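You operate a simulated robot arm through the tools that you are given. There is no shell and no other tool. Be economical: measure what you need, move in short steps, check, and stop when the job is done.

The job below is to be done with a simulated two-armed robot. You get a single attempt, and the scene is never put back.

TASK
Put one of the short bolts from the steel tray on the top of the parts cart. Then take the teal bag labelled "black" and put it on the free end of the kit table. Then stack the small carton labelled "cores" from the top of the kit cart on top of the small carton that says "valves". Then switch the cart brake lever off. Keep to this order. The cart brake lever goes to its stop.

The check looks at the end state, three seconds after you hand in, the way a careful person would. Anything else that was tipped, shoved, dropped, spilled or broken makes it a failure.

THE ROBOT
Two 7-joint arms with two-finger parallel grippers on one trunk, on a base that drives. Base frame: it is fixed to the floor where the robot stands at the start and does not move with it; the origin is under the middle of the robot, x ahead of it, y to its left, z up. Lengths are in cm, angles in degrees, forces in N, time in s.
The left shoulder is at the start at [-10.8, 11.9, 67.7], the right one opposite. With the tool pointing down near the work surface each hand reaches from about 10 to 54 cm from the robot's upright axis, wherever it stands, measured 20 degrees to its own side. Places, roughly: cart brake lever [-150, 500, 70]; free end of the kit table [-260, 570, 90]; short bolt (2x2x4 cm) [50, -20, 40]; small carton [-100, 475, 100]; teal bag [-100, 450, 100]; top of the parts cart [-90, 230, 80]. Payload 3.43 kg a hand.
Tool frame (each hand has its own): the origin (TCP) lies between the finger pads and is the grasp point; the fingertips stand 3 cm ahead of it; z points along the fingers, y is the line along which they close. The gripper opens to 9.4 cm. The fingers are 2.8 cm wide and 1 cm thick; the gripper's body (5 by 9.6 cm) begins 5.5 cm behind the TCP.
Orientation is that of the tool frame in the base frame, as [roll, pitch, yaw] about the fixed x, y, z axes, in that order (R = Rz(yaw) Ry(pitch) Rx(roll)). With the fingers straight down and closing along the base's y, the tool's x points along the base's -x, its y along +y and its z along -z.

THE INTERFACE
- The arms move only by the tool apply_moves. It takes "left_moves", "right_moves" or both (then of equal length, played together; a hand with none holds still); each is a list of rows, each a list of 7 numbers: the shift along the tool's x, y, z in units of 500 mm (1.0 is 500 mm), then the turn, a rotation vector about the tool's x, y, z in units of 180 degrees (1.0 is 180 degrees), then the opening in per cent of the stroke, from 0 (shut) to 100 (fully open). In form: [[dx, dy, dz, rx, ry, rz, fingers], ...]. A call has 1 to 20 rows; each row is the pose to reach, as a shift and turn from the pose commanded when the call began, along the tool's axes at that moment. A call with a number of a shift or a turn outside -1 to 1 is refused whole. A row lasts 0.2 s, in which the tool goes at most 5 cm and 8.6 degrees; a call with a longer step from one row to the next is refused whole, and so is a gripper value outside its range. Where a pose cannot be reached the arm comes as near as it can. A force on the tool above 40 N (or 10 N above the force at the start of the call, whichever is more), or a blocked arm, ends the call early, and 0.2 s more pass. The fingers move at their own pace (about 15.3 cm/s each) and stop on an object; they squeeze with about 40 N. The grip force told is the motor's: it shows also when the fingers shut on nothing. Time passes only in rows, and 0.2 s behind the last, so rows that repeat a pose let the fingers close. It gives the time, the measured TCP pose, the force on the tool (base axes), the opening and the grip force at its end, in the units of the frame above (readings bear some noise), with the torque about the TCP (base axes, N m) and any sound that the robot's microphone picked up, and new pictures: "views" is both (left out), scene, wrist or none (wrist: the cameras of the hands that moved).
- Cameras (640 x 400 px; columns grow to the right, rows downward): "scene" is now at [2.92, -2.6, 136.46]; the picture's right is [-0.24, -0.97, 0.00], its down [-0.90, 0.22, -0.38] and it looks along [0.37, -0.09, -0.93] (base axes); focal length 286 px, centre (320, 200). "left" rides on the left gripper at [7.6, -1.4, -10.2] in its tool frame; the picture's right is [0.18, 0.98, 0.00], its down [-0.75, 0.14, -0.64] and it looks along [-0.63, 0.12, 0.77] (tool axes); focal length 243 px, centre (320, 200). "right" rides on the right gripper at [7.6, 1.4, -10.2] in its tool frame; the picture's right is [-0.18, 0.98, 0.00], its down [-0.75, -0.14, -0.64] and it looks along [-0.63, -0.12, 0.77] (tool axes); focal length 243 px, centre (320, 200).
- move_column(by): slides the trunk up (or, below 0, down) by that many cm; the arms and the scene camera ride with it, the base frame stays. It gives what a move gives, with no picture.
- base_move(legs): drives the robot by 1 to 6 legs, each [ahead, left, turn to the left] in cm, cm and degrees, along the robot's own axes; the way and the turn of a leg run together, so that a leg with both is an arc; at most 150 cm and 180 degrees a leg. The arms and the cameras ride along, it lands a little off, and it stops where it bumps. It gives what a move gives, and a new picture of the scene camera.
- head_to(pan, tilt): turns the head with the scene camera to pan (to the left, within 143 degrees either way) and tilt (down, from -29 to 69), counted from straight ahead of the robot. It gives what a move gives, and a new picture of the scene camera.
- measure_at(camera, pixels): for up to 12 pixels [column, row] of the newest picture of that camera ("zoom" is the newest enlarged one), the place [x, y, z] in the base frame of the surface seen there, good to about 0.3 cm, but the place of the scene camera against the robot may be out by one fixed shift of up to 1.8 cm in any direction. It takes no simulated time.
- close_up(camera, box): a new picture of the part [left, top, right, bottom] of that camera's present view, enlarged. It takes no simulated time.
- close_job(): hands the job in; it is judged then, once.

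Keep the steps short. Do not move on a guess: measure, check each grasp and each placing, and mend mistakes. In all there are 110 turns and 260 pictures (those below and enlarged ones count). Leave the grippers open and the arms clear of the work at the hand-in unless told otherwise, and finish with a single line.

The tools are called after "Emit:" as a command line: name --argument value ..., lists and objects as JSON in quotes. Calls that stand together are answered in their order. apply_moves: Moves the arms, as the interface text tells. Its arguments: {"type":"object","properties":{"left_moves":{"type":"array","items":{"type":"array","items":{"type":"number"}}},"right_moves":{"type":"array","items":{"type":"array","items":{"type":"number"}}},"views":{"type":"string","enum":["both","scene","wrist","none"]}},"required":[]} The other tools are called the same way: move_column (by) slides the trunk up or down; base_move (legs) drives the base; head_to (pan, tilt) turns the head that bears the scene camera; measure_at (camera, pixels) gives the place of the surface under pixels of a picture; close_up (camera, box) takes an enlarged picture of a part of a camera's view; close_job () hands the job in.

At the start:

```text
time_s: 0.0
left_tool_pos: [42.54, 6.68, 63.62]
left_orientation: [180.0, 0.0, 180.0]
left_wrist_force: [0.3, 0.4, -0.2]
left_torque: [-0.03, 0.02, -0.02]
left_opening: 9.39
left_finger_force: 0.1
right_tool_pos: [28.43, -22.65, 62.1]
right_orientation: [179.9, 0.0, -180.0]
right_wrist_force: [0.1, -0.6, -1.1]
right_torque: [0.0, -0.01, -0.06]
right_opening: 9.41
right_finger_force: 0.1
trunk travel left (down, up): [-10.0, 23.5]
robot x, y, heading: [0.01, 0.02, -0.2]
head pan, tilt: [-13.7, 67.9]
```

scene: 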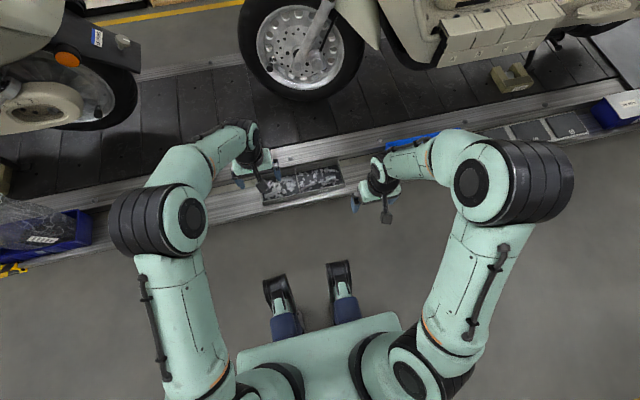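
right: 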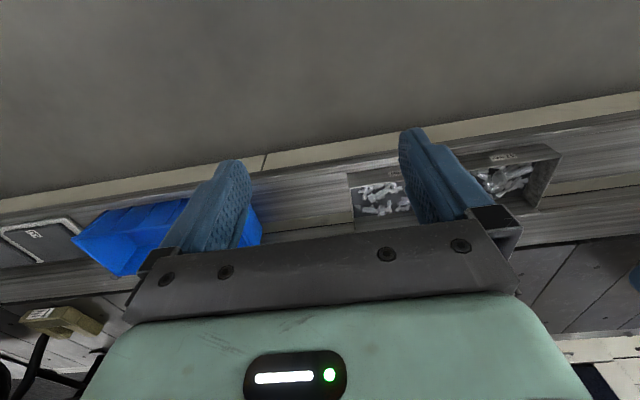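
left: 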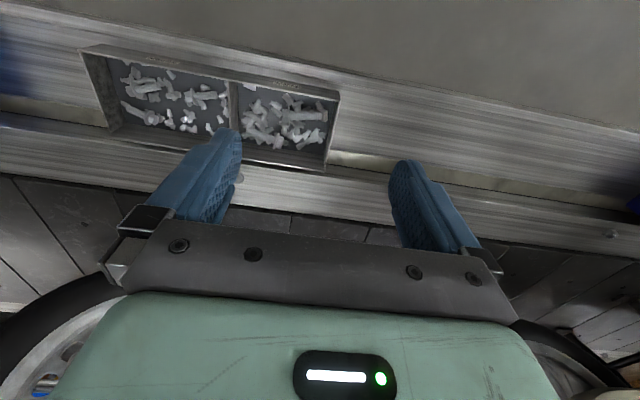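

I see a steel tray with two compartments between the hands. I enlarge it first in the scene and left cameras.

Emit:
close_up --camera "scene" --box '[230, 140, 380, 230]'

Emit:
close_up --camera "left" --box '[70, 30, 350, 190]'

Emit:
measure_at --camera "left" --pixels '[[85, 50], [338, 95], [325, 165], [115, 135], [230, 80], [150, 90], [285, 115], [300, 116], [180, 100], [450, 130]]'

```text
4.27 times, centred on (305, 185) of scene
```

zoom: 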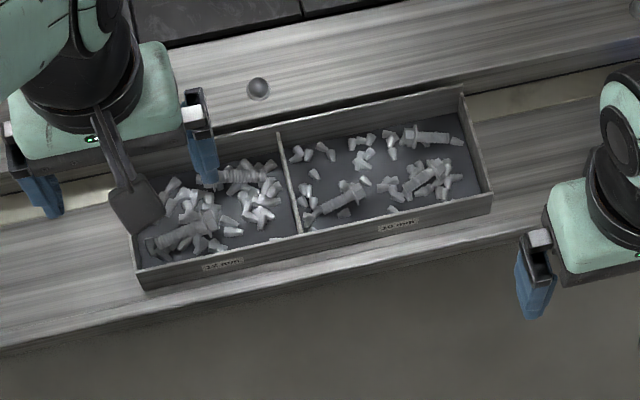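

```text
2.29 times, centred on (210, 110) of left
```

zoom: 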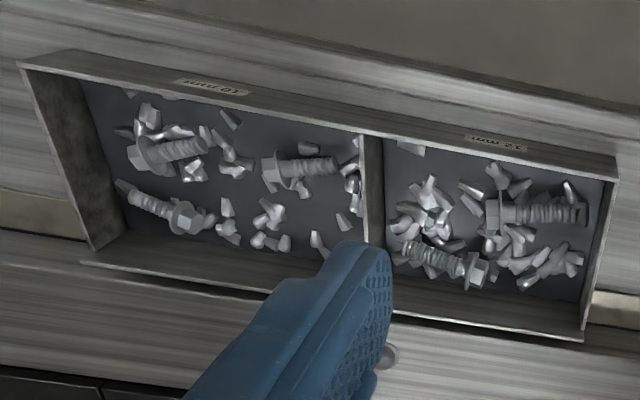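

```text
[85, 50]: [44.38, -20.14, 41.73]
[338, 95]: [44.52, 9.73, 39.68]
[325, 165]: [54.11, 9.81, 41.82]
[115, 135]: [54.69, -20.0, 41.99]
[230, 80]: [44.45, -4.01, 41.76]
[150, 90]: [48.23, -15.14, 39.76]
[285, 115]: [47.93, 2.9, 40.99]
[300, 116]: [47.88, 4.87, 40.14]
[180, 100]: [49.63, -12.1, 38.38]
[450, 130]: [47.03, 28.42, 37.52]
```

Labels on the tray's wall matter: I enlarge them.

Emit:
close_up --camera "left" --box '[140, 55, 190, 85]'

Emit:
close_up --camera "left" --box '[265, 80, 315, 110]'

Emit:
close_up --camera "scene" --box '[310, 175, 350, 200]'

Emit:
close_up --camera "scene" --box '[262, 188, 302, 213]'

Emit:
close_up --camera "right" --box '[340, 130, 580, 280]'

```text
12.80 times, centred on (165, 70) of left
```

zoom: 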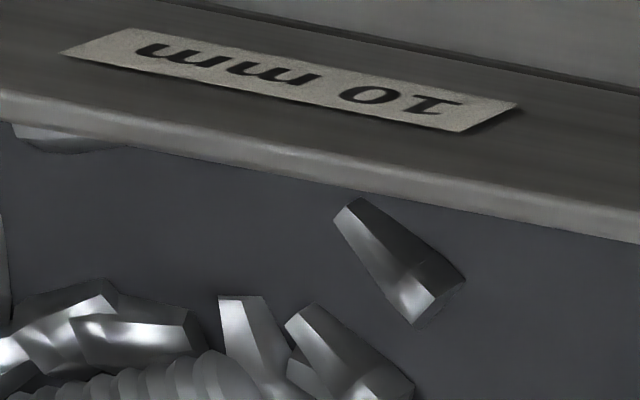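

```text
12.80 times, centred on (290, 95) of left
```

zoom: 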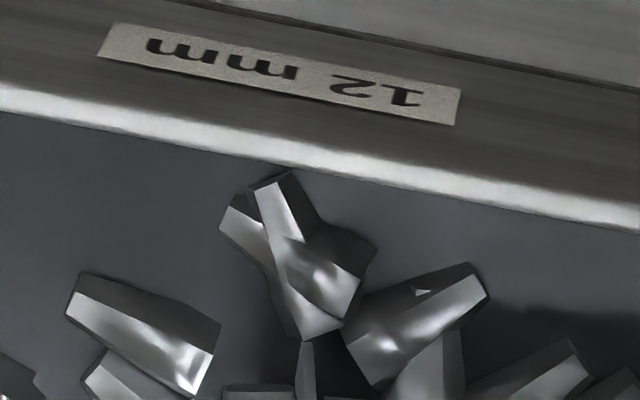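

```text
16.00 times, centred on (330, 188) of scene
```

zoom: 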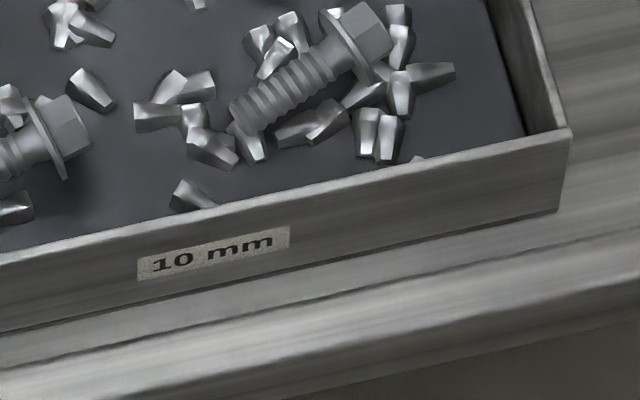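

```text
16.00 times, centred on (282, 200) of scene
```

zoom: 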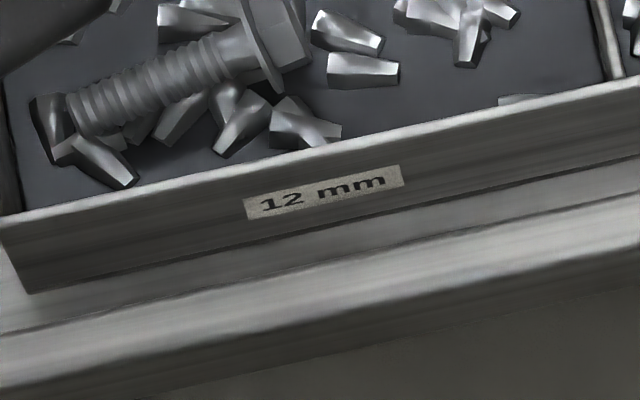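

```text
2.67 times, centred on (460, 205) of right
```

zoom: 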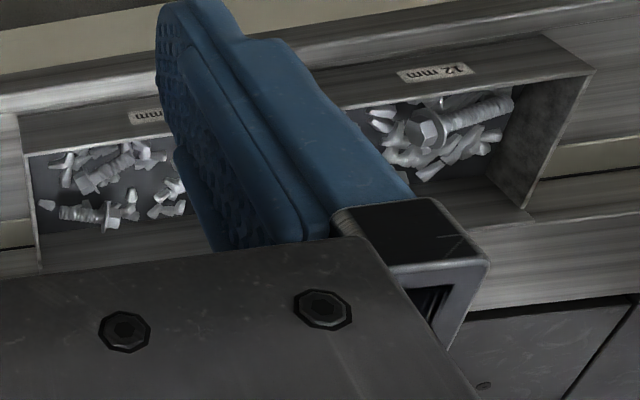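

The 10 mm compartment (right, y<-4) holds the shorter bolts (~68 px against ~96 px in the 12 mm one). I measure the bolts to verify lengths.

Emit:
close_up --camera "left" --box '[110, 50, 238, 130]'

Emit:
measure_at --camera "left" --pixels '[[190, 100], [195, 98], [205, 95], [216, 94], [131, 94], [160, 85], [152, 118], [126, 106], [284, 118], [326, 115], [280, 143], [245, 131]]'

```text
5.00 times, centred on (174, 90) of left
```

zoom: 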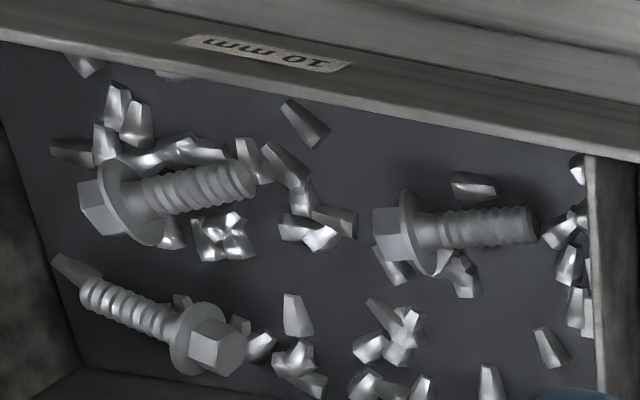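

```text
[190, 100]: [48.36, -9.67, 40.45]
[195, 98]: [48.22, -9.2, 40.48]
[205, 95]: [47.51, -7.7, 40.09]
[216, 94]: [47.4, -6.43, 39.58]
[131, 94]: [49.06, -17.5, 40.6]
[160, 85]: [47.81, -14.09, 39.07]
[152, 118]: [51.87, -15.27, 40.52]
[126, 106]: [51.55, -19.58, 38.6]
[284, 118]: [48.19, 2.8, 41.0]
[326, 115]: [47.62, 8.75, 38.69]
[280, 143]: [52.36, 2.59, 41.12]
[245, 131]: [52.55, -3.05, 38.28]
```

Bolt B (head ≈[48.4,-10], tip ≈[47.3,-5.8], 4.5 cm) is short; 12 mm ones are ~6 cm. I move the left hand aside and bring the right hand over bolt B, turned so it closes across the shank.

Emit:
apply_moves --left_moves '[[0.03, 0.04, 0, 0, 0, 0, 100], [0.06, 0.08, 0, 0, 0, 0, 100], [0.09, 0.12, 0, 0, 0, 0, 100], [0.12, 0.16, 0, 0, 0, 0, 100], [0.15, 0.2, 0, 0, 0, 0, 100], [0.18, 0.24, 0, 0, 0, 0, 100], [0.21, 0.28, 0, 0, 0, 0, 100], [0.23, 0.32, 0, 0, 0, 0, 100], [0.25, 0.36, 0, 0, 0, 0, 100]]' --right_moves '[[-0.043, 0.034, 0.013, 0, 0, 0.0475, 100], [-0.086, 0.068, 0.027, 0, 0, 0.095, 100], [-0.129, 0.102, 0.04, 0, 0, 0.1425, 100], [-0.172, 0.136, 0.053, 0, 0, 0.19, 100], [-0.214, 0.17, 0.067, 0, 0, 0.2376, 100], [-0.257, 0.205, 0.08, 0, 0, 0.285, 100], [-0.3, 0.239, 0.093, 0, 0, 0.3326, 100], [-0.343, 0.273, 0.107, 0, 0, 0.38, 100], [-0.386, 0.307, 0.12, 0, 0, 0.4276, 100]]' --views "both"

```text
time_s: 2.0
left_tool_pos: [30.06, 24.82, 63.53]
left_orientation: [180.0, 0.0, 179.9]
left_wrist_force: [0.9, -0.2, -0.2]
left_torque: [-0.02, -0.03, 0.0]
left_opening: 9.41
left_finger_force: 0.0
right_tool_pos: [47.83, -7.23, 56.27]
right_orientation: [180.0, 0.0, 103.0]
right_wrist_force: [-0.8, 0.6, -0.4]
right_torque: [-0.03, -0.01, -0.01]
right_opening: 9.39
right_finger_force: 0.0
trunk travel left (down, up): [-10.0, 23.5]
robot x, y, heading: [-0.06, -0.01, 0.4]
head pan, tilt: [-13.7, 67.9]
```

scene: 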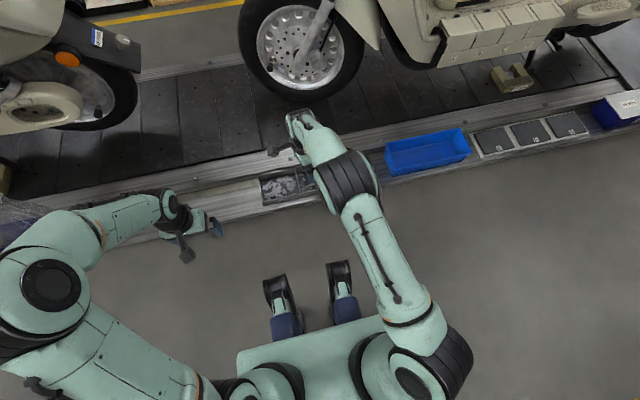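
right: 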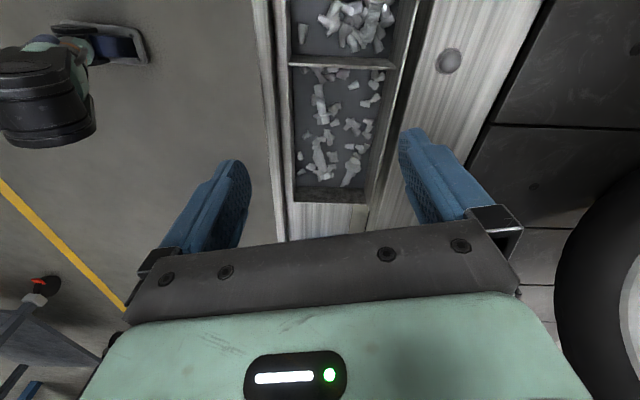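
left: 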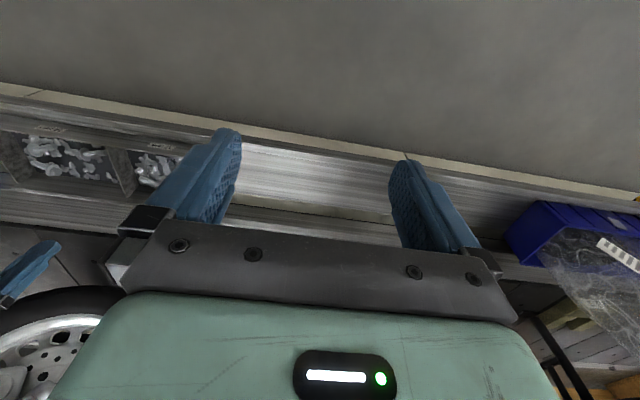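

Now over the tray. I enlarge the right wrist view to locate bolt B precisely.

Emit:
close_up --camera "right" --box '[280, 50, 408, 210]'

Emit:
measure_at --camera "right" --pixels '[[320, 90], [320, 100], [321, 110], [322, 118], [318, 150], [320, 165], [350, 170]]'

```text
2.50 times, centred on (344, 130) of right
```

zoom: 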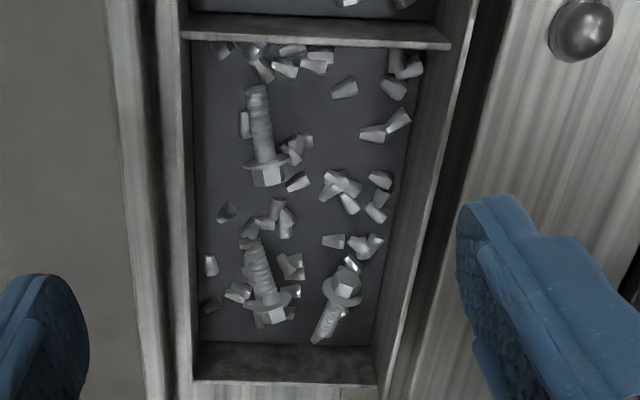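

```text
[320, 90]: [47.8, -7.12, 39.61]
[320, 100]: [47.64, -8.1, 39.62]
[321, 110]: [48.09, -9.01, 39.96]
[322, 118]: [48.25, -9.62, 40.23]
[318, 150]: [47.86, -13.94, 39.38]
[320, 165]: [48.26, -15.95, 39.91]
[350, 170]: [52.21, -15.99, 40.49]
```

Shank centre at about [47.75,-7.7], z≈39.6 on top. I narrow the opening to ~2.8 cm (tray walls near) and descend to fingertips just above the wall, then check.

Emit:
apply_moves --right_moves '[[-0.005, -0.003, 0.05, 0, 0, 0, 30], [-0.005, -0.003, 0.11, 0, 0, 0, 30], [-0.005, -0.003, 0.17, 0, 0, 0, 30], [-0.005, -0.003, 0.22, 0, 0, 0, 30], [-0.005, -0.003, 0.22, 0, 0, 0, 30]]' --views "wrist"

Emit:
close_up --camera "right" --box '[230, 80, 410, 200]'

```text
time_s: 3.2
left_tool_pos: [30.18, 24.83, 63.69]
left_orientation: [-180.0, 0.0, -180.0]
left_wrist_force: [-0.8, -0.2, 0.2]
left_torque: [0.02, -0.01, -0.01]
left_opening: 9.39
left_finger_force: 0.1
right_tool_pos: [47.77, -7.43, 45.09]
right_orientation: [180.0, -0.1, 103.0]
right_wrist_force: [1.3, -0.3, 0.2]
right_torque: [0.0, -0.01, -0.03]
right_opening: 2.85
right_finger_force: 0.0
trunk travel left (down, up): [-10.0, 23.5]
robot x, y, heading: [0.14, -0.13, 0.2]
head pan, tilt: [-13.7, 67.9]
```

right: 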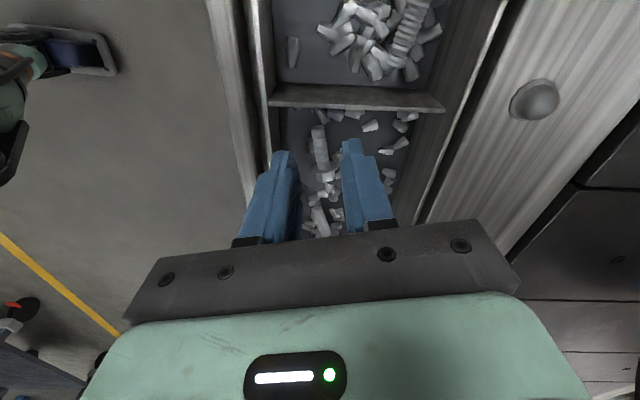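

```text
3.33 times, centred on (320, 140) of right
```

zoom: 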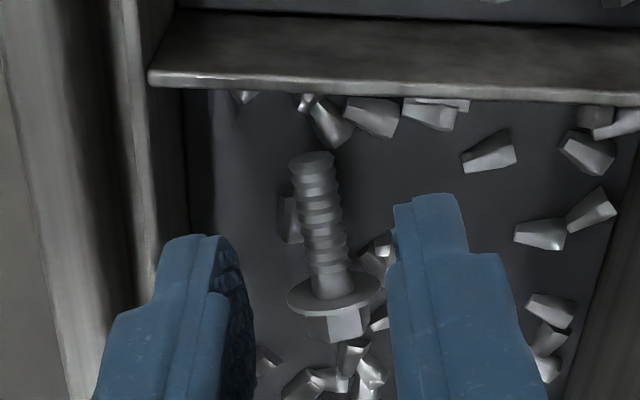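

Bolt sits between the fingers. Descend 3.4 cm and close.

Emit:
apply_moves --right_moves '[[-0.003, 0, 0.03, 0, 0, 0, 30], [-0.003, 0, 0.055, 0, 0, 0, 30], [-0.003, 0, 0.067, 0, 0, 0, 30], [-0.003, 0, 0.067, 0, 0, 0, 0], [-0.003, 0, 0.067, 0, 0, 0, 0], [-0.003, 0, 0.067, 0, 0, 0, 0]]' --views "wrist"

Emit:
close_up --camera "right" --box '[230, 80, 410, 200]'

```text
time_s: 4.6
left_tool_pos: [29.98, 24.83, 63.61]
left_orientation: [-180.0, 0.1, -180.0]
left_wrist_force: [0.4, -0.3, 0.1]
left_torque: [-0.01, -0.01, 0.03]
left_opening: 9.42
left_finger_force: 0.1
right_tool_pos: [47.48, -7.82, 41.76]
right_orientation: [179.9, 0.0, 103.0]
right_wrist_force: [-4.8, -2.3, 10.5]
right_torque: [-0.01, 0.23, 0.0]
right_opening: 0.68
right_finger_force: 40.9
trunk travel left (down, up): [-10.0, 23.5]
robot x, y, heading: [-0.03, 0.06, 0.3]
head pan, tilt: [-13.7, 67.9]
```

right: 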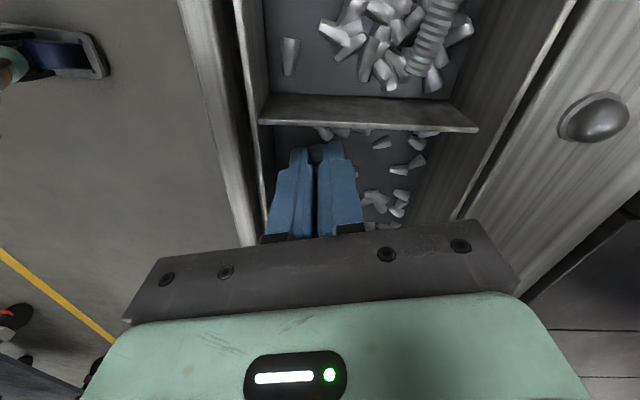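

```text
3.33 times, centred on (320, 140) of right
```

zoom: 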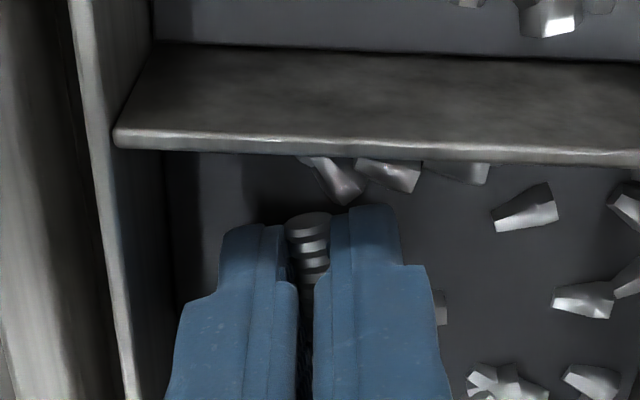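

Fingers stopped on the shank (0.68 cm, 41 N). Lift and check.

Emit:
apply_moves --right_moves '[[0, 0, -0.04, 0, 0, 0, 0], [0, 0, -0.1, 0, 0, 0, 0], [0, 0, -0.2, 0, 0, 0, 0], [0, 0, -0.3, 0, 0, 0, 0]]' --views "wrist"

Emit:
close_up --camera "right" --box '[230, 80, 410, 200]'

```text
time_s: 5.6
left_tool_pos: [30.05, 24.79, 63.58]
left_orientation: [179.9, 0.0, 180.0]
left_wrist_force: [-0.5, 0.4, -0.2]
left_torque: [0.0, 0.01, -0.01]
left_opening: 9.41
left_finger_force: 0.1
right_tool_pos: [47.34, -7.86, 57.01]
right_orientation: [179.9, -0.1, 103.1]
right_wrist_force: [0.3, -0.1, 0.0]
right_torque: [0.0, 0.02, -0.01]
right_opening: 0.0
right_finger_force: 32.9
trunk travel left (down, up): [-10.0, 23.5]
robot x, y, heading: [-0.12, 0.2, -0.1]
head pan, tilt: [-13.7, 67.9]
```

right: 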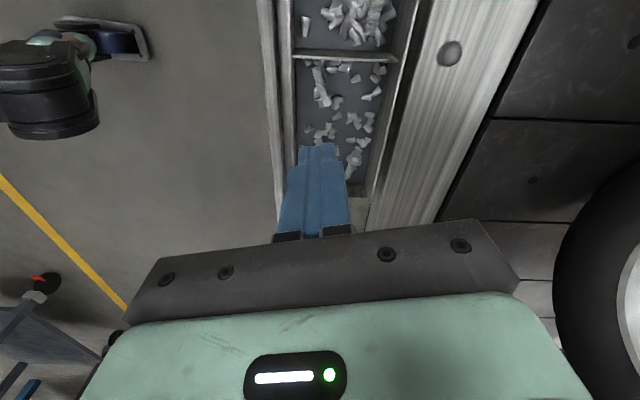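

```text
3.33 times, centred on (320, 140) of right
```

zoom: 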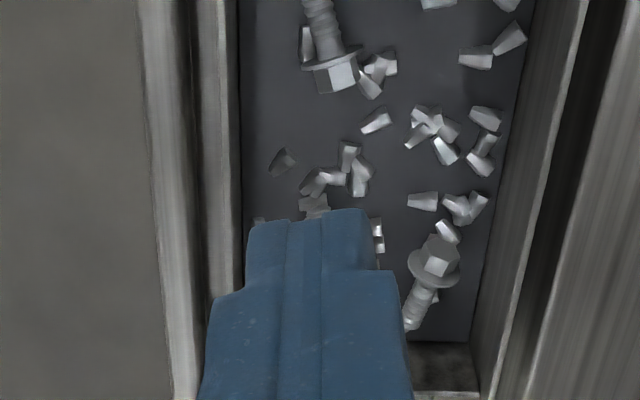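

The bolt slipped out (opening 0, bolt still in place): grip was too high. Open and re-measure.

Emit:
apply_moves --right_moves '[[0, 0, 0, 0, 0, 0, 30], [0, 0, 0, 0, 0, 0, 30]]' --views "wrist"

Emit:
close_up --camera "right" --box '[280, 50, 376, 110]'

Emit:
measure_at --camera "right" --pixels '[[317, 72], [318, 78], [319, 84], [320, 89], [322, 96], [324, 102], [314, 80], [326, 110]]'

```text
time_s: 6.2
left_tool_pos: [29.99, 24.81, 63.62]
left_orientation: [180.0, 0.0, 180.0]
left_wrist_force: [0.2, -0.1, 0.0]
left_torque: [0.01, 0.03, 0.01]
left_opening: 9.39
left_finger_force: 0.1
right_tool_pos: [47.57, -7.81, 56.89]
right_orientation: [180.0, 0.0, 103.0]
right_wrist_force: [0.5, -0.2, 0.3]
right_torque: [0.0, 0.01, 0.03]
right_opening: 2.83
right_finger_force: 0.1
trunk travel left (down, up): [-10.0, 23.5]
robot x, y, heading: [0.02, -0.19, -0.0]
head pan, tilt: [-13.7, 67.9]
```

right: 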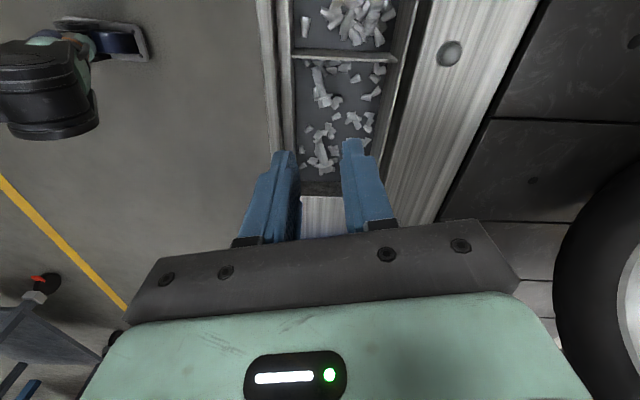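

```text
6.67 times, centred on (328, 80) of right
```

zoom: 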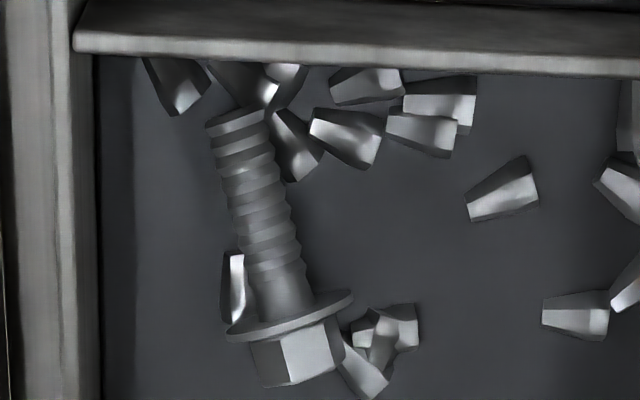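

```text
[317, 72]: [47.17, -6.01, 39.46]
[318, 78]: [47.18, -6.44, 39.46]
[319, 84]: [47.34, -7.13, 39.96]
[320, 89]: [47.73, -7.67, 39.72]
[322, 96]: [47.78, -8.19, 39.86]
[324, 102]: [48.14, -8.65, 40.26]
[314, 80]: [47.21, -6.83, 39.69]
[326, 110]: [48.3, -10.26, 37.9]
```

Bolt now runs from tip [47.1,-5.7] to head [48.2,-9.2]. I descend again, about 0.5 cm deeper, with 4° more turn.

Emit:
apply_moves --right_moves '[[0.015, 0.005, 0.08, 0, 0, -0.022, 30], [0.015, 0.005, 0.16, 0, 0, -0.022, 30], [0.015, 0.005, 0.24, 0, 0, -0.022, 30], [0.015, 0.005, 0.28, 0, 0, -0.022, 30], [0.015, 0.005, 0.3, 0, 0, -0.022, 30], [0.015, 0.005, 0.312, 0, 0, -0.022, 30], [0.015, 0.005, 0.312, 0, 0, -0.022, 30]]' --views "wrist"

Emit:
close_up --camera "right" --box '[230, 80, 410, 200]'

```text
time_s: 7.9
left_tool_pos: [29.96, 24.83, 63.55]
left_orientation: [-180.0, 0.1, 179.9]
left_wrist_force: [0.3, 0.0, 0.2]
left_torque: [0.0, -0.05, -0.01]
left_opening: 9.4
left_finger_force: 0.1
right_tool_pos: [48.09, -6.75, 41.82]
right_orientation: [179.7, 0.0, 107.0]
right_wrist_force: [-8.0, -2.3, 15.3]
right_torque: [-0.05, 0.67, 0.03]
right_opening: 3.28
right_finger_force: 3.8
trunk travel left (down, up): [-10.0, 23.5]
robot x, y, heading: [-0.03, 0.21, 0.0]
head pan, tilt: [-13.7, 67.9]
stopped in row 7 (right hand): the force on the tool passed its limit at 41 N (the readings are from after the stop); the commanded pose is now the measured one
```

right: 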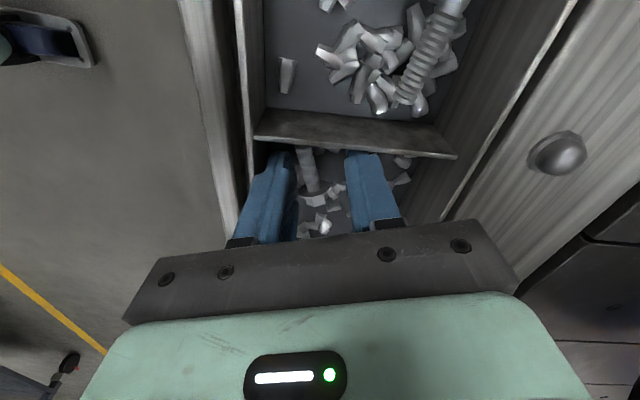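

```text
3.33 times, centred on (320, 140) of right
```

zoom: 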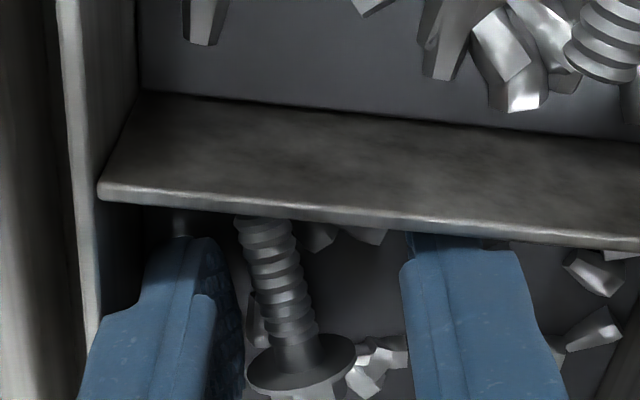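

The fingertips bottomed out (z≈41.8, 41 N). I'll grip the higher, wider hex head/flange instead. Raise and shift to above the head at ≈[48.1,-9.4].

Emit:
apply_moves --right_moves '[[0, 0, -0.05, 0, 0, 0, 32], [0, 0, -0.1, 0, 0, 0, 32], [-0.0507, -0.0155, -0.1, 0, 0, 0, 32], [-0.0507, -0.0155, -0.1, 0, 0, 0, 32]]' --views "wrist"

Emit:
close_up --camera "right" --box '[270, 80, 390, 160]'

```text
time_s: 8.9
left_tool_pos: [30.01, 24.81, 63.61]
left_orientation: [180.0, -0.1, 180.0]
left_wrist_force: [-0.1, 0.4, -0.2]
left_torque: [0.03, 0.0, -0.04]
left_opening: 9.39
left_finger_force: 0.2
right_tool_pos: [47.99, -9.5, 46.76]
right_orientation: [179.8, 0.0, 106.9]
right_wrist_force: [-0.5, 0.4, 0.1]
right_torque: [-0.01, -0.03, 0.01]
right_opening: 3.01
right_finger_force: 0.0
trunk travel left (down, up): [-10.0, 23.5]
robot x, y, heading: [0.1, -0.09, 0.2]
head pan, tilt: [-13.7, 67.9]
```

right: 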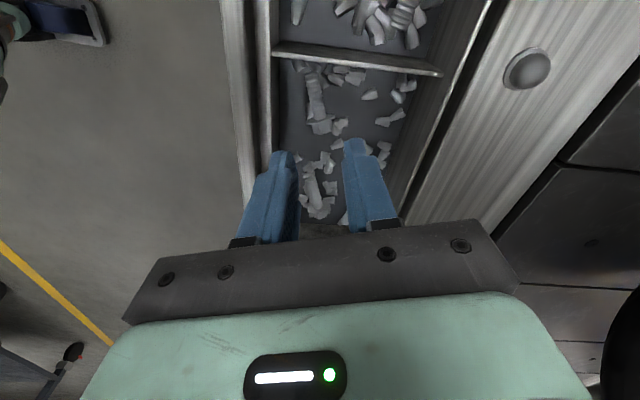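

```text
5.00 times, centred on (330, 120) of right
```

zoom: 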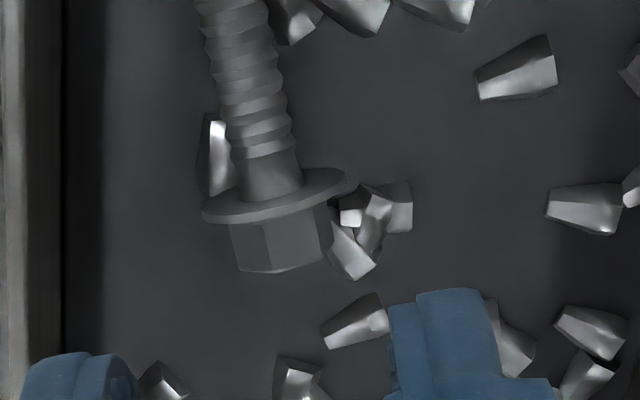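

Emit:
measure_at --camera "right" --pixels '[[325, 128], [321, 122], [333, 118], [312, 122], [322, 108], [318, 90], [350, 120], [300, 115], [288, 110]]'

```text
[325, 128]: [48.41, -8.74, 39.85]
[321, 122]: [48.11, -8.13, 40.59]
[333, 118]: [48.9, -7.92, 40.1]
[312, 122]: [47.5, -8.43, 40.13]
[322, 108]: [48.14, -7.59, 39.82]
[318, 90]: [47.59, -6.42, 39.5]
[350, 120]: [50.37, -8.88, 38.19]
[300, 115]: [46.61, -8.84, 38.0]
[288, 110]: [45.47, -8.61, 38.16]
```

The floor is at z≈38.1 and the bolt has shifted: shank now at ≈[47.8,-6.8]. The outer side of the finger likely rested on the near wall earlier, so I narrow to 2 cm and go deeper.

Emit:
apply_moves --right_moves '[[0.0569, 0.0123, 0, 0, 0, -0.033, 22], [0.0569, 0.0123, 0.04, 0, 0, -0.033, 22], [0.0569, 0.0123, 0.07, 0, 0, -0.033, 22], [0.0569, 0.0123, 0.09, 0, 0, -0.033, 22], [0.0569, 0.0123, 0.1, 0, 0, -0.033, 22], [0.0569, 0.0123, 0.107, 0, 0, -0.033, 22]]' --views "wrist"

Emit:
close_up --camera "right" --box '[260, 120, 380, 200]'

```text
time_s: 10.3
left_tool_pos: [29.92, 24.81, 63.73]
left_orientation: [-180.0, 0.2, 179.9]
left_wrist_force: [-1.0, -0.3, 0.8]
left_torque: [0.01, 0.0, 0.0]
left_opening: 9.4
left_finger_force: 0.0
right_tool_pos: [47.96, -6.49, 41.87]
right_orientation: [179.5, 0.0, 113.0]
right_wrist_force: [-14.7, -5.7, 37.3]
right_torque: [-0.06, 1.0, 0.05]
right_opening: 2.19
right_finger_force: 1.2
trunk travel left (down, up): [-10.0, 23.5]
robot x, y, heading: [-0.12, -0.49, -0.1]
head pan, tilt: [-13.7, 67.9]
```

right: 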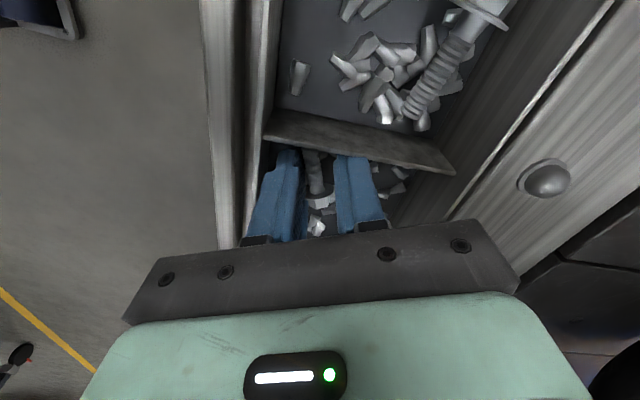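

```text
5.00 times, centred on (320, 160) of right
```

zoom: 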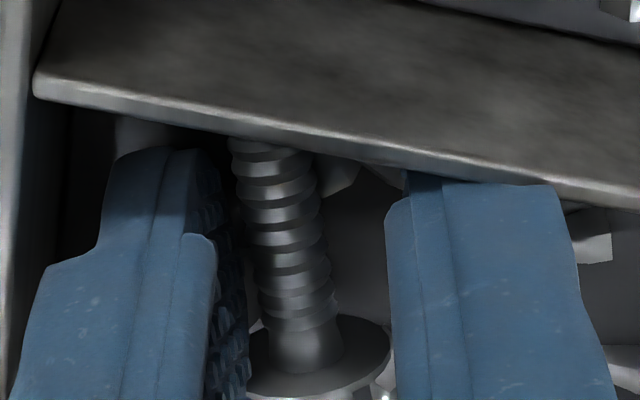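

Contact comes from the near finger's inner side (force −x, up): likely a chip or the bolt's flange. I'll close here and test with a small slow lift.

Emit:
apply_moves --right_moves '[[0, 0, -0.002, 0, 0, 0, 0], [0, 0, -0.002, 0, 0, 0, 0], [0, 0, -0.002, 0, 0, 0, 0]]' --views "wrist"

Emit:
close_up --camera "right" --box '[260, 120, 380, 200]'

```text
time_s: 11.1
left_tool_pos: [29.86, 24.84, 63.65]
left_orientation: [180.0, 0.1, -179.9]
left_wrist_force: [0.3, -0.7, -0.4]
left_torque: [0.01, -0.01, -0.01]
left_opening: 9.42
left_finger_force: 0.0
right_tool_pos: [48.07, -6.58, 41.79]
right_orientation: [179.2, 0.2, 112.9]
right_wrist_force: [-3.6, -2.2, 38.9]
right_torque: [0.01, 0.52, 0.2]
right_opening: 0.81
right_finger_force: 39.9
trunk travel left (down, up): [-10.0, 23.5]
robot x, y, heading: [-0.05, 0.21, 0.2]
head pan, tilt: [-13.7, 67.9]
```

right: 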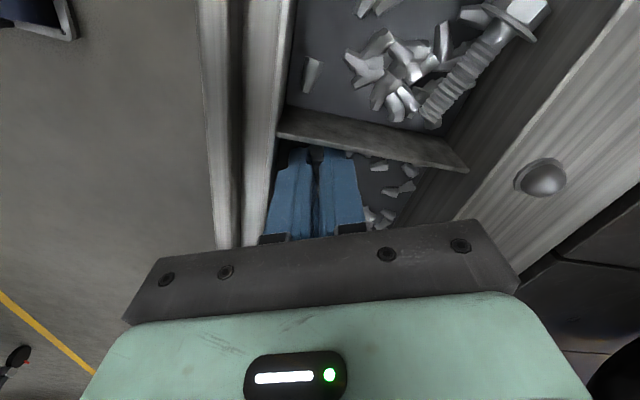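

```text
5.00 times, centred on (320, 160) of right
```

zoom: 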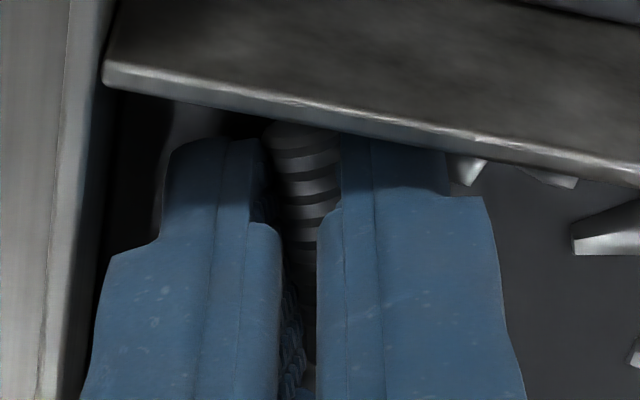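

Opening 0.81 now. Slow lift 2 cm.

Emit:
apply_moves --right_moves '[[0, 0, -0.008, 0, 0, 0, 0], [0, 0, -0.014, 0, 0, 0, 0], [0, 0, -0.02, 0, 0, 0, 0], [0, 0, -0.03, 0, 0, 0, 0], [0, 0, -0.04, 0, 0, 0, 0]]' --views "none"

Emit:
close_up --camera "right" --box '[260, 120, 380, 200]'

```text
time_s: 12.3
left_tool_pos: [30.12, 24.85, 63.63]
left_orientation: [179.9, 0.0, 180.0]
left_wrist_force: [0.1, 0.0, 0.2]
left_torque: [-0.01, 0.0, 0.05]
left_opening: 9.39
left_finger_force: 0.1
right_tool_pos: [47.75, -6.62, 43.4]
right_orientation: [179.6, 0.0, 113.0]
right_wrist_force: [-0.2, 0.4, -0.6]
right_torque: [0.02, 0.0, 0.0]
right_opening: 0.8
right_finger_force: 40.1
trunk travel left (down, up): [-10.0, 23.5]
robot x, y, heading: [0.21, -0.05, 0.1]
head pan, tilt: [-13.7, 67.9]
```

```text
5.00 times, centred on (320, 160) of right
```

zoom: 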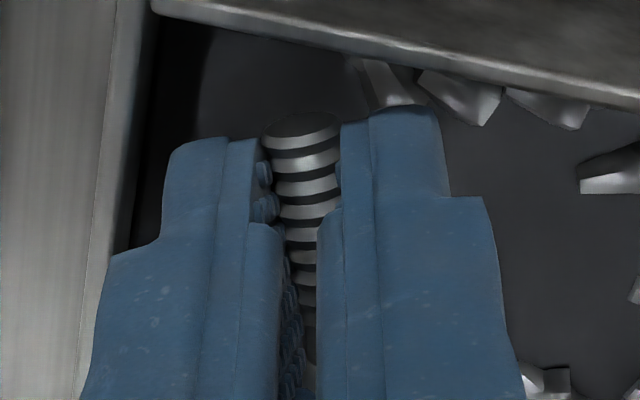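

Bolt is held (0.80 cm, 40 N) and has risen with the hand. I raise it well clear, retract, and look about toward the carts.

Emit:
apply_moves --right_moves '[[0, 0, -0.04, 0, 0, 0, 0], [0, 0, -0.1, 0, 0, 0, 0], [0, 0, -0.18, 0, 0, 0, 0], [0, 0, -0.26, 0, 0, 0, 0], [0, 0, -0.34, 0, 0, 0, 0]]' --views "wrist"

Emit:
head_to --pan 110 --tilt 20

```text
time_s: 13.5
left_tool_pos: [30.0, 24.84, 63.6]
left_orientation: [179.9, 0.0, -179.9]
left_wrist_force: [-0.5, 0.0, 0.1]
left_torque: [-0.04, -0.02, 0.04]
left_opening: 9.38
left_finger_force: 0.1
right_tool_pos: [47.82, -6.41, 60.29]
right_orientation: [179.8, 0.1, 113.0]
right_wrist_force: [0.3, 0.4, -0.6]
right_torque: [-0.03, -0.01, 0.0]
right_opening: 0.83
right_finger_force: 39.7
trunk travel left (down, up): [-10.0, 23.5]
robot x, y, heading: [-0.45, 0.1, 0.1]
head pan, tilt: [-13.7, 67.9]
```

right: 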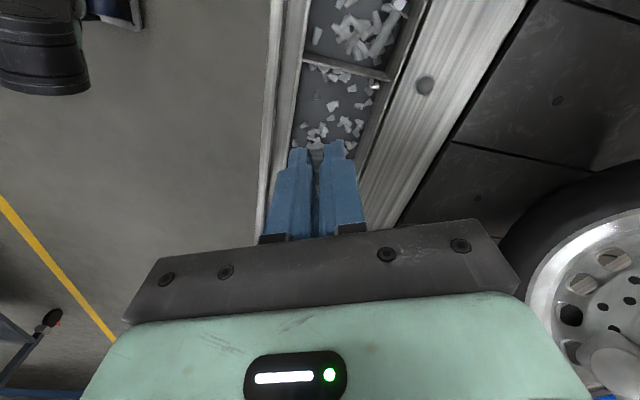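

```text
time_s: 15.6
left_tool_pos: [29.93, 24.82, 63.63]
left_orientation: [180.0, 0.0, 179.9]
left_wrist_force: [-0.1, 1.0, 0.3]
left_torque: [0.0, 0.01, 0.01]
left_opening: 9.41
left_finger_force: 0.1
right_tool_pos: [47.86, -6.39, 60.3]
right_orientation: [179.8, 0.0, 112.8]
right_wrist_force: [-0.3, 0.2, -1.0]
right_torque: [-0.02, 0.0, 0.02]
right_opening: 0.81
right_finger_force: 40.0
trunk travel left (down, up): [-10.0, 23.5]
robot x, y, heading: [-0.26, 0.0, -0.3]
head pan, tilt: [110.0, 20.0]
```

scene: 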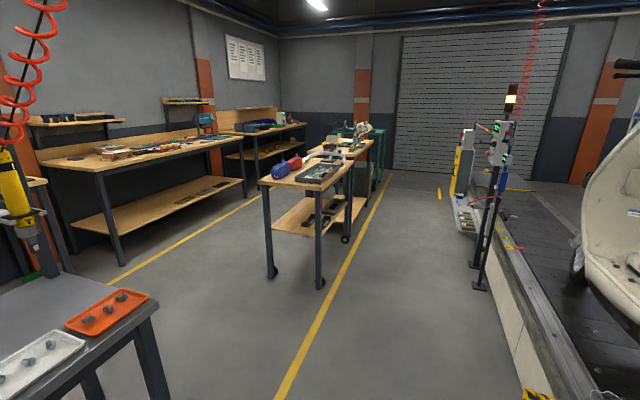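

I see the cart with wooden top at (310,175), another behind. Measure key points to plan the route.

Emit:
close_up --camera "scene" --box '[230, 100, 420, 220]'

Emit:
measure_at --camera "scene" --pixels '[[262, 182], [323, 188], [345, 160], [290, 165], [275, 272], [320, 283], [346, 240], [370, 145], [155, 310], [490, 285], [400, 300], [120, 262]]'

```text
3.33 times, centred on (325, 160) of scene
```

zoom: 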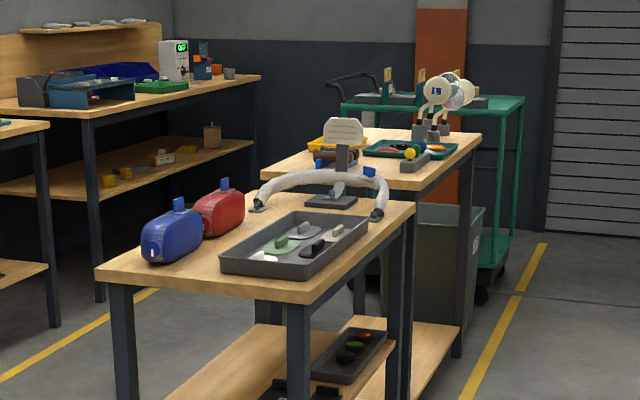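

```text
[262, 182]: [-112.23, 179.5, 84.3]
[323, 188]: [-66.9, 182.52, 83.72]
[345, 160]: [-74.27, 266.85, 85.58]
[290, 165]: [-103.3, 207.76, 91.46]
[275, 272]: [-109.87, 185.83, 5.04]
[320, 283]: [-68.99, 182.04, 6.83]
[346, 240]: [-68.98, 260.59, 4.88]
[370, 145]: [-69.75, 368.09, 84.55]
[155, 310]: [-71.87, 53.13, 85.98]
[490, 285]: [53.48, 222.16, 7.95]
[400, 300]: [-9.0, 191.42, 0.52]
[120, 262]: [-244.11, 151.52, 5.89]
```

The near cart (top z≈84, x −112…−67, y 180…265) matches "parts cart". I raise the column, tuck the right hand with the bolt, then drive.

Emit:
move_column --by 23

Emit:
apply_moves --left_moves '[[0, 0, -0.02, 0, 0, 0, 100], [0, 0, -0.05, 0, 0, 0, 100], [0, 0, -0.1, 0, 0, 0, 100], [0, 0, -0.15, 0, 0, 0, 100], [0, 0, -0.2, 0, 0, 0, 100], [0, 0, -0.2, 0, 0, 0, 100]]' --right_moves '[[-0.013, -0.07, -0.033, 0, 0, 0, 0], [-0.027, -0.14, -0.066, 0, 0, 0, 0], [-0.04, -0.21, -0.1, 0, 0, 0, 0], [-0.053, -0.28, -0.133, 0, 0, 0, 0], [-0.067, -0.355, -0.167, 0, 0, 0, 0], [-0.08, -0.425, -0.2, 0, 0, 0, 0]]' --views "none"

Emit:
head_to --pan 90 --tilt 55

```text
time_s: 18.0
left_tool_pos: [30.0, 24.84, 86.56]
left_orientation: [-180.0, 0.0, -180.0]
left_wrist_force: [-0.4, -0.4, 0.0]
left_torque: [-0.03, -0.04, -0.01]
left_opening: 9.41
left_finger_force: 0.0
right_tool_pos: [47.63, -6.57, 83.48]
right_orientation: [179.6, 0.0, 112.9]
right_wrist_force: [-0.6, -0.4, -0.9]
right_torque: [-0.01, -0.04, 0.01]
right_opening: 0.81
right_finger_force: 39.9
trunk travel left (down, up): [-33.0, 0.5]
robot x, y, heading: [0.2, -0.05, -0.1]
head pan, tilt: [110.0, 20.0]
```

```text
time_s: 19.4
left_tool_pos: [29.95, 24.64, 96.73]
left_orientation: [180.0, 0.1, -180.0]
left_wrist_force: [0.3, 0.0, 0.8]
left_torque: [-0.01, 0.01, 0.0]
left_opening: 9.37
left_finger_force: 0.0
right_tool_pos: [29.49, -18.65, 93.16]
right_orientation: [179.5, 0.0, 113.0]
right_wrist_force: [-0.6, -0.7, -0.3]
right_torque: [0.0, -0.02, 0.02]
right_opening: 0.82
right_finger_force: 40.7
trunk travel left (down, up): [-33.0, 0.5]
robot x, y, heading: [-0.19, -0.21, -0.2]
head pan, tilt: [110.0, 20.0]
```

```text
time_s: 20.4
left_tool_pos: [29.96, 24.73, 96.61]
left_orientation: [179.9, 0.0, -180.0]
left_wrist_force: [0.4, -0.8, -0.1]
left_torque: [0.0, 0.03, 0.01]
left_opening: 9.42
left_finger_force: 0.1
right_tool_pos: [29.73, -18.6, 93.02]
right_orientation: [179.7, 0.0, 112.9]
right_wrist_force: [-0.3, 0.1, -0.9]
right_torque: [-0.01, 0.01, -0.02]
right_opening: 0.8
right_finger_force: 40.3
trunk travel left (down, up): [-33.0, 0.5]
robot x, y, heading: [-0.0, -0.18, 0.2]
head pan, tilt: [90.0, 55.0]
```

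scene: 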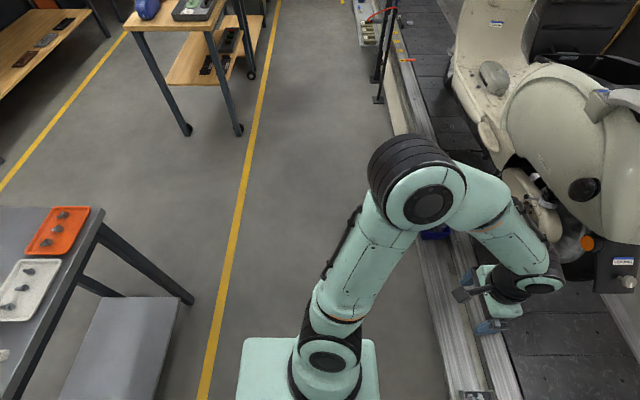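

Emit:
measure_at --camera "scene" --pixels '[[458, 80], [505, 110], [470, 20], [378, 100], [365, 30], [190, 300], [102, 212], [188, 130], [240, 130], [130, 25], [215, 25], [420, 100]]'

```text
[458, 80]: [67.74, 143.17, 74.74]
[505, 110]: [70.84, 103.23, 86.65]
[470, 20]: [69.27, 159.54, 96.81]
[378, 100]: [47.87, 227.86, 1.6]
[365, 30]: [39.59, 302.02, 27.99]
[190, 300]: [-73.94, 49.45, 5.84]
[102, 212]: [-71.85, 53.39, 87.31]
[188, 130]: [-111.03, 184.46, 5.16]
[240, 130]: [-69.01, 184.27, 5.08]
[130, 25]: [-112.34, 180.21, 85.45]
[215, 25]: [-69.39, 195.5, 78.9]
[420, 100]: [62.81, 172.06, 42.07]
```

Lane between x≈−60 and 45 is free. Turn left 90°, go ahead 100 cm.

Emit:
base_move --legs '[[0, 0, 90], [95, 20, 0]]'

Emit:
head_to --pan 40 --tilt 35

```text
time_s: 29.3
left_tool_pos: [-43.01, 126.48, 96.6]
left_orientation: [-180.0, 0.0, -91.4]
left_wrist_force: [-0.5, 0.1, 0.4]
left_torque: [0.03, 0.0, -0.02]
left_opening: 9.4
left_finger_force: 0.0
right_tool_pos: [0.26, 124.88, 92.97]
right_orientation: [179.8, 0.0, -158.4]
right_wrist_force: [0.3, 0.1, 0.2]
right_torque: [0.01, 0.01, 0.01]
right_opening: 0.82
right_finger_force: 39.9
trunk travel left (down, up): [-33.0, 0.5]
robot x, y, heading: [-19.38, 95.73, 88.4]
head pan, tilt: [90.0, 55.0]
```

scene: 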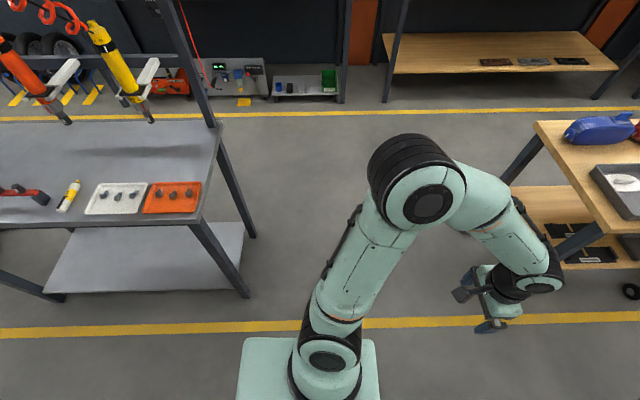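

```text
time_s: 30.5
left_tool_pos: [-43.16, 126.41, 96.66]
left_orientation: [-180.0, 0.0, -91.5]
left_wrist_force: [-0.2, 0.0, 1.2]
left_torque: [0.01, 0.02, -0.02]
left_opening: 9.39
left_finger_force: 0.0
right_tool_pos: [0.15, 124.94, 93.04]
right_orientation: [179.8, -0.1, -158.5]
right_wrist_force: [-0.2, -0.1, -0.1]
right_torque: [-0.02, -0.03, 0.0]
right_opening: 0.84
right_finger_force: 40.3
trunk travel left (down, up): [-33.0, 0.5]
robot x, y, heading: [-19.1, 95.86, 88.7]
head pan, tilt: [40.0, 35.0]
```

scene: 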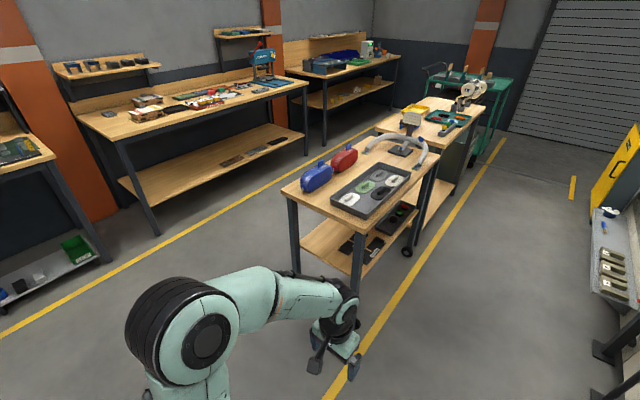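

Enlarge and measure the cart top.

Emit:
close_up --camera "scene" --box '[275, 120, 445, 225]'

Emit:
measure_at --camera "scene" --pixels '[[284, 187], [352, 233], [332, 200], [315, 180], [370, 218], [410, 172], [380, 145], [428, 165], [345, 158], [350, 190], [385, 157], [345, 222]]'

```text
3.76 times, centred on (360, 172) of scene
```

zoom: 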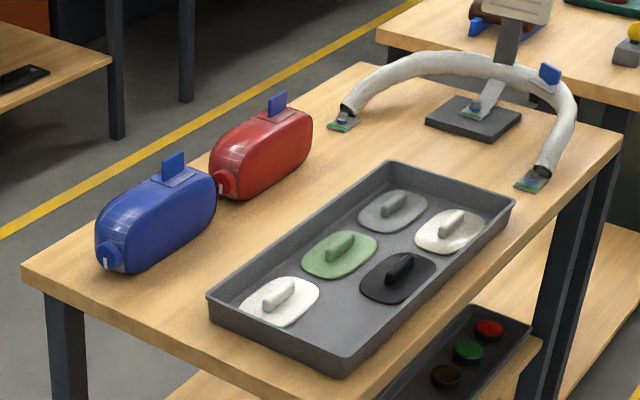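

```text
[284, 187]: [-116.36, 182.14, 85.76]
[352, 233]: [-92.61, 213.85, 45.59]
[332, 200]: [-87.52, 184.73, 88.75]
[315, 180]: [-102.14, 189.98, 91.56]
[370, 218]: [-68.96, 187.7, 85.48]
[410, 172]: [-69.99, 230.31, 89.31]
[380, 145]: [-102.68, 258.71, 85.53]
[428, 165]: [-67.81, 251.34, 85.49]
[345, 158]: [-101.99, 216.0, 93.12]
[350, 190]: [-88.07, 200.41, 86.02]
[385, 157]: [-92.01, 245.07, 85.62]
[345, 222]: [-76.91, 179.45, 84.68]
```

Free strip at the cart's front-left (between blue pouch and grey tray, near y≈184). I drive to stand south of the cart, facing +y.

Emit:
base_move --legs '[[3, 88, 1], [30, 0, 0.5]]'

Emit:
head_to --pan -15 --tilt 50

```text
time_s: 40.1
left_tool_pos: [-127.92, 162.72, 96.56]
left_orientation: [-179.9, 0.0, -91.7]
left_wrist_force: [0.3, 0.3, -0.4]
left_torque: [-0.01, -0.02, 0.0]
left_opening: 9.42
left_finger_force: 0.0
right_tool_pos: [-84.71, 160.96, 92.97]
right_orientation: [179.7, 0.0, -158.7]
right_wrist_force: [0.0, 0.1, -0.5]
right_torque: [0.0, -0.02, 0.01]
right_opening: 0.77
right_finger_force: 40.2
trunk travel left (down, up): [-33.0, 0.5]
robot x, y, heading: [-103.95, 131.68, 88.2]
head pan, tilt: [40.0, 35.0]
```

scene: 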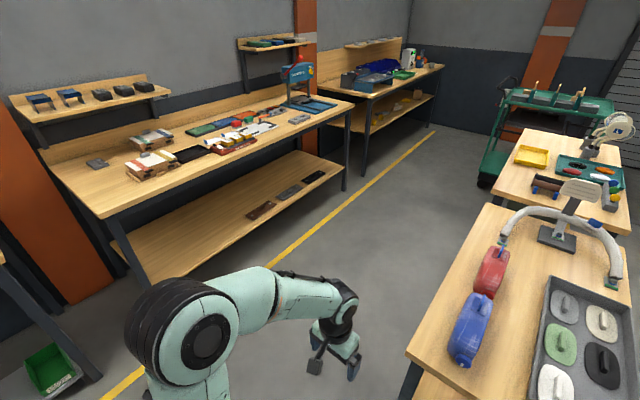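

```text
time_s: 41.3
left_tool_pos: [-127.95, 162.65, 96.63]
left_orientation: [-179.9, 0.0, -91.8]
left_wrist_force: [0.2, 0.0, 0.1]
left_torque: [0.0, 0.0, 0.01]
left_opening: 9.41
left_finger_force: 0.0
right_tool_pos: [-84.63, 160.94, 93.08]
right_orientation: [179.7, 0.0, -158.8]
right_wrist_force: [0.4, -0.5, 0.7]
right_torque: [-0.02, 0.0, -0.01]
right_opening: 0.82
right_finger_force: 40.1
trunk travel left (down, up): [-33.0, 0.5]
robot x, y, heading: [-103.93, 131.76, 88.2]
head pan, tilt: [-15.0, 50.0]
```

scene: 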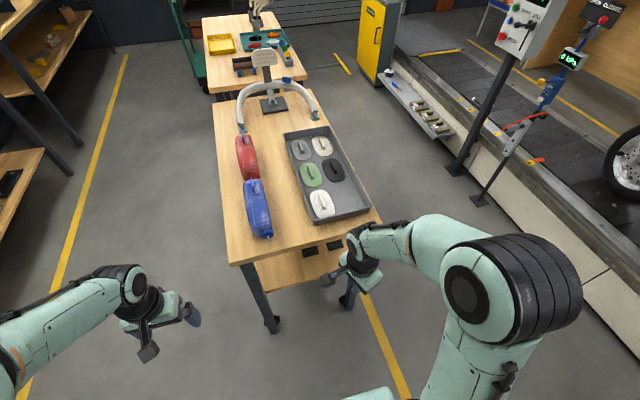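

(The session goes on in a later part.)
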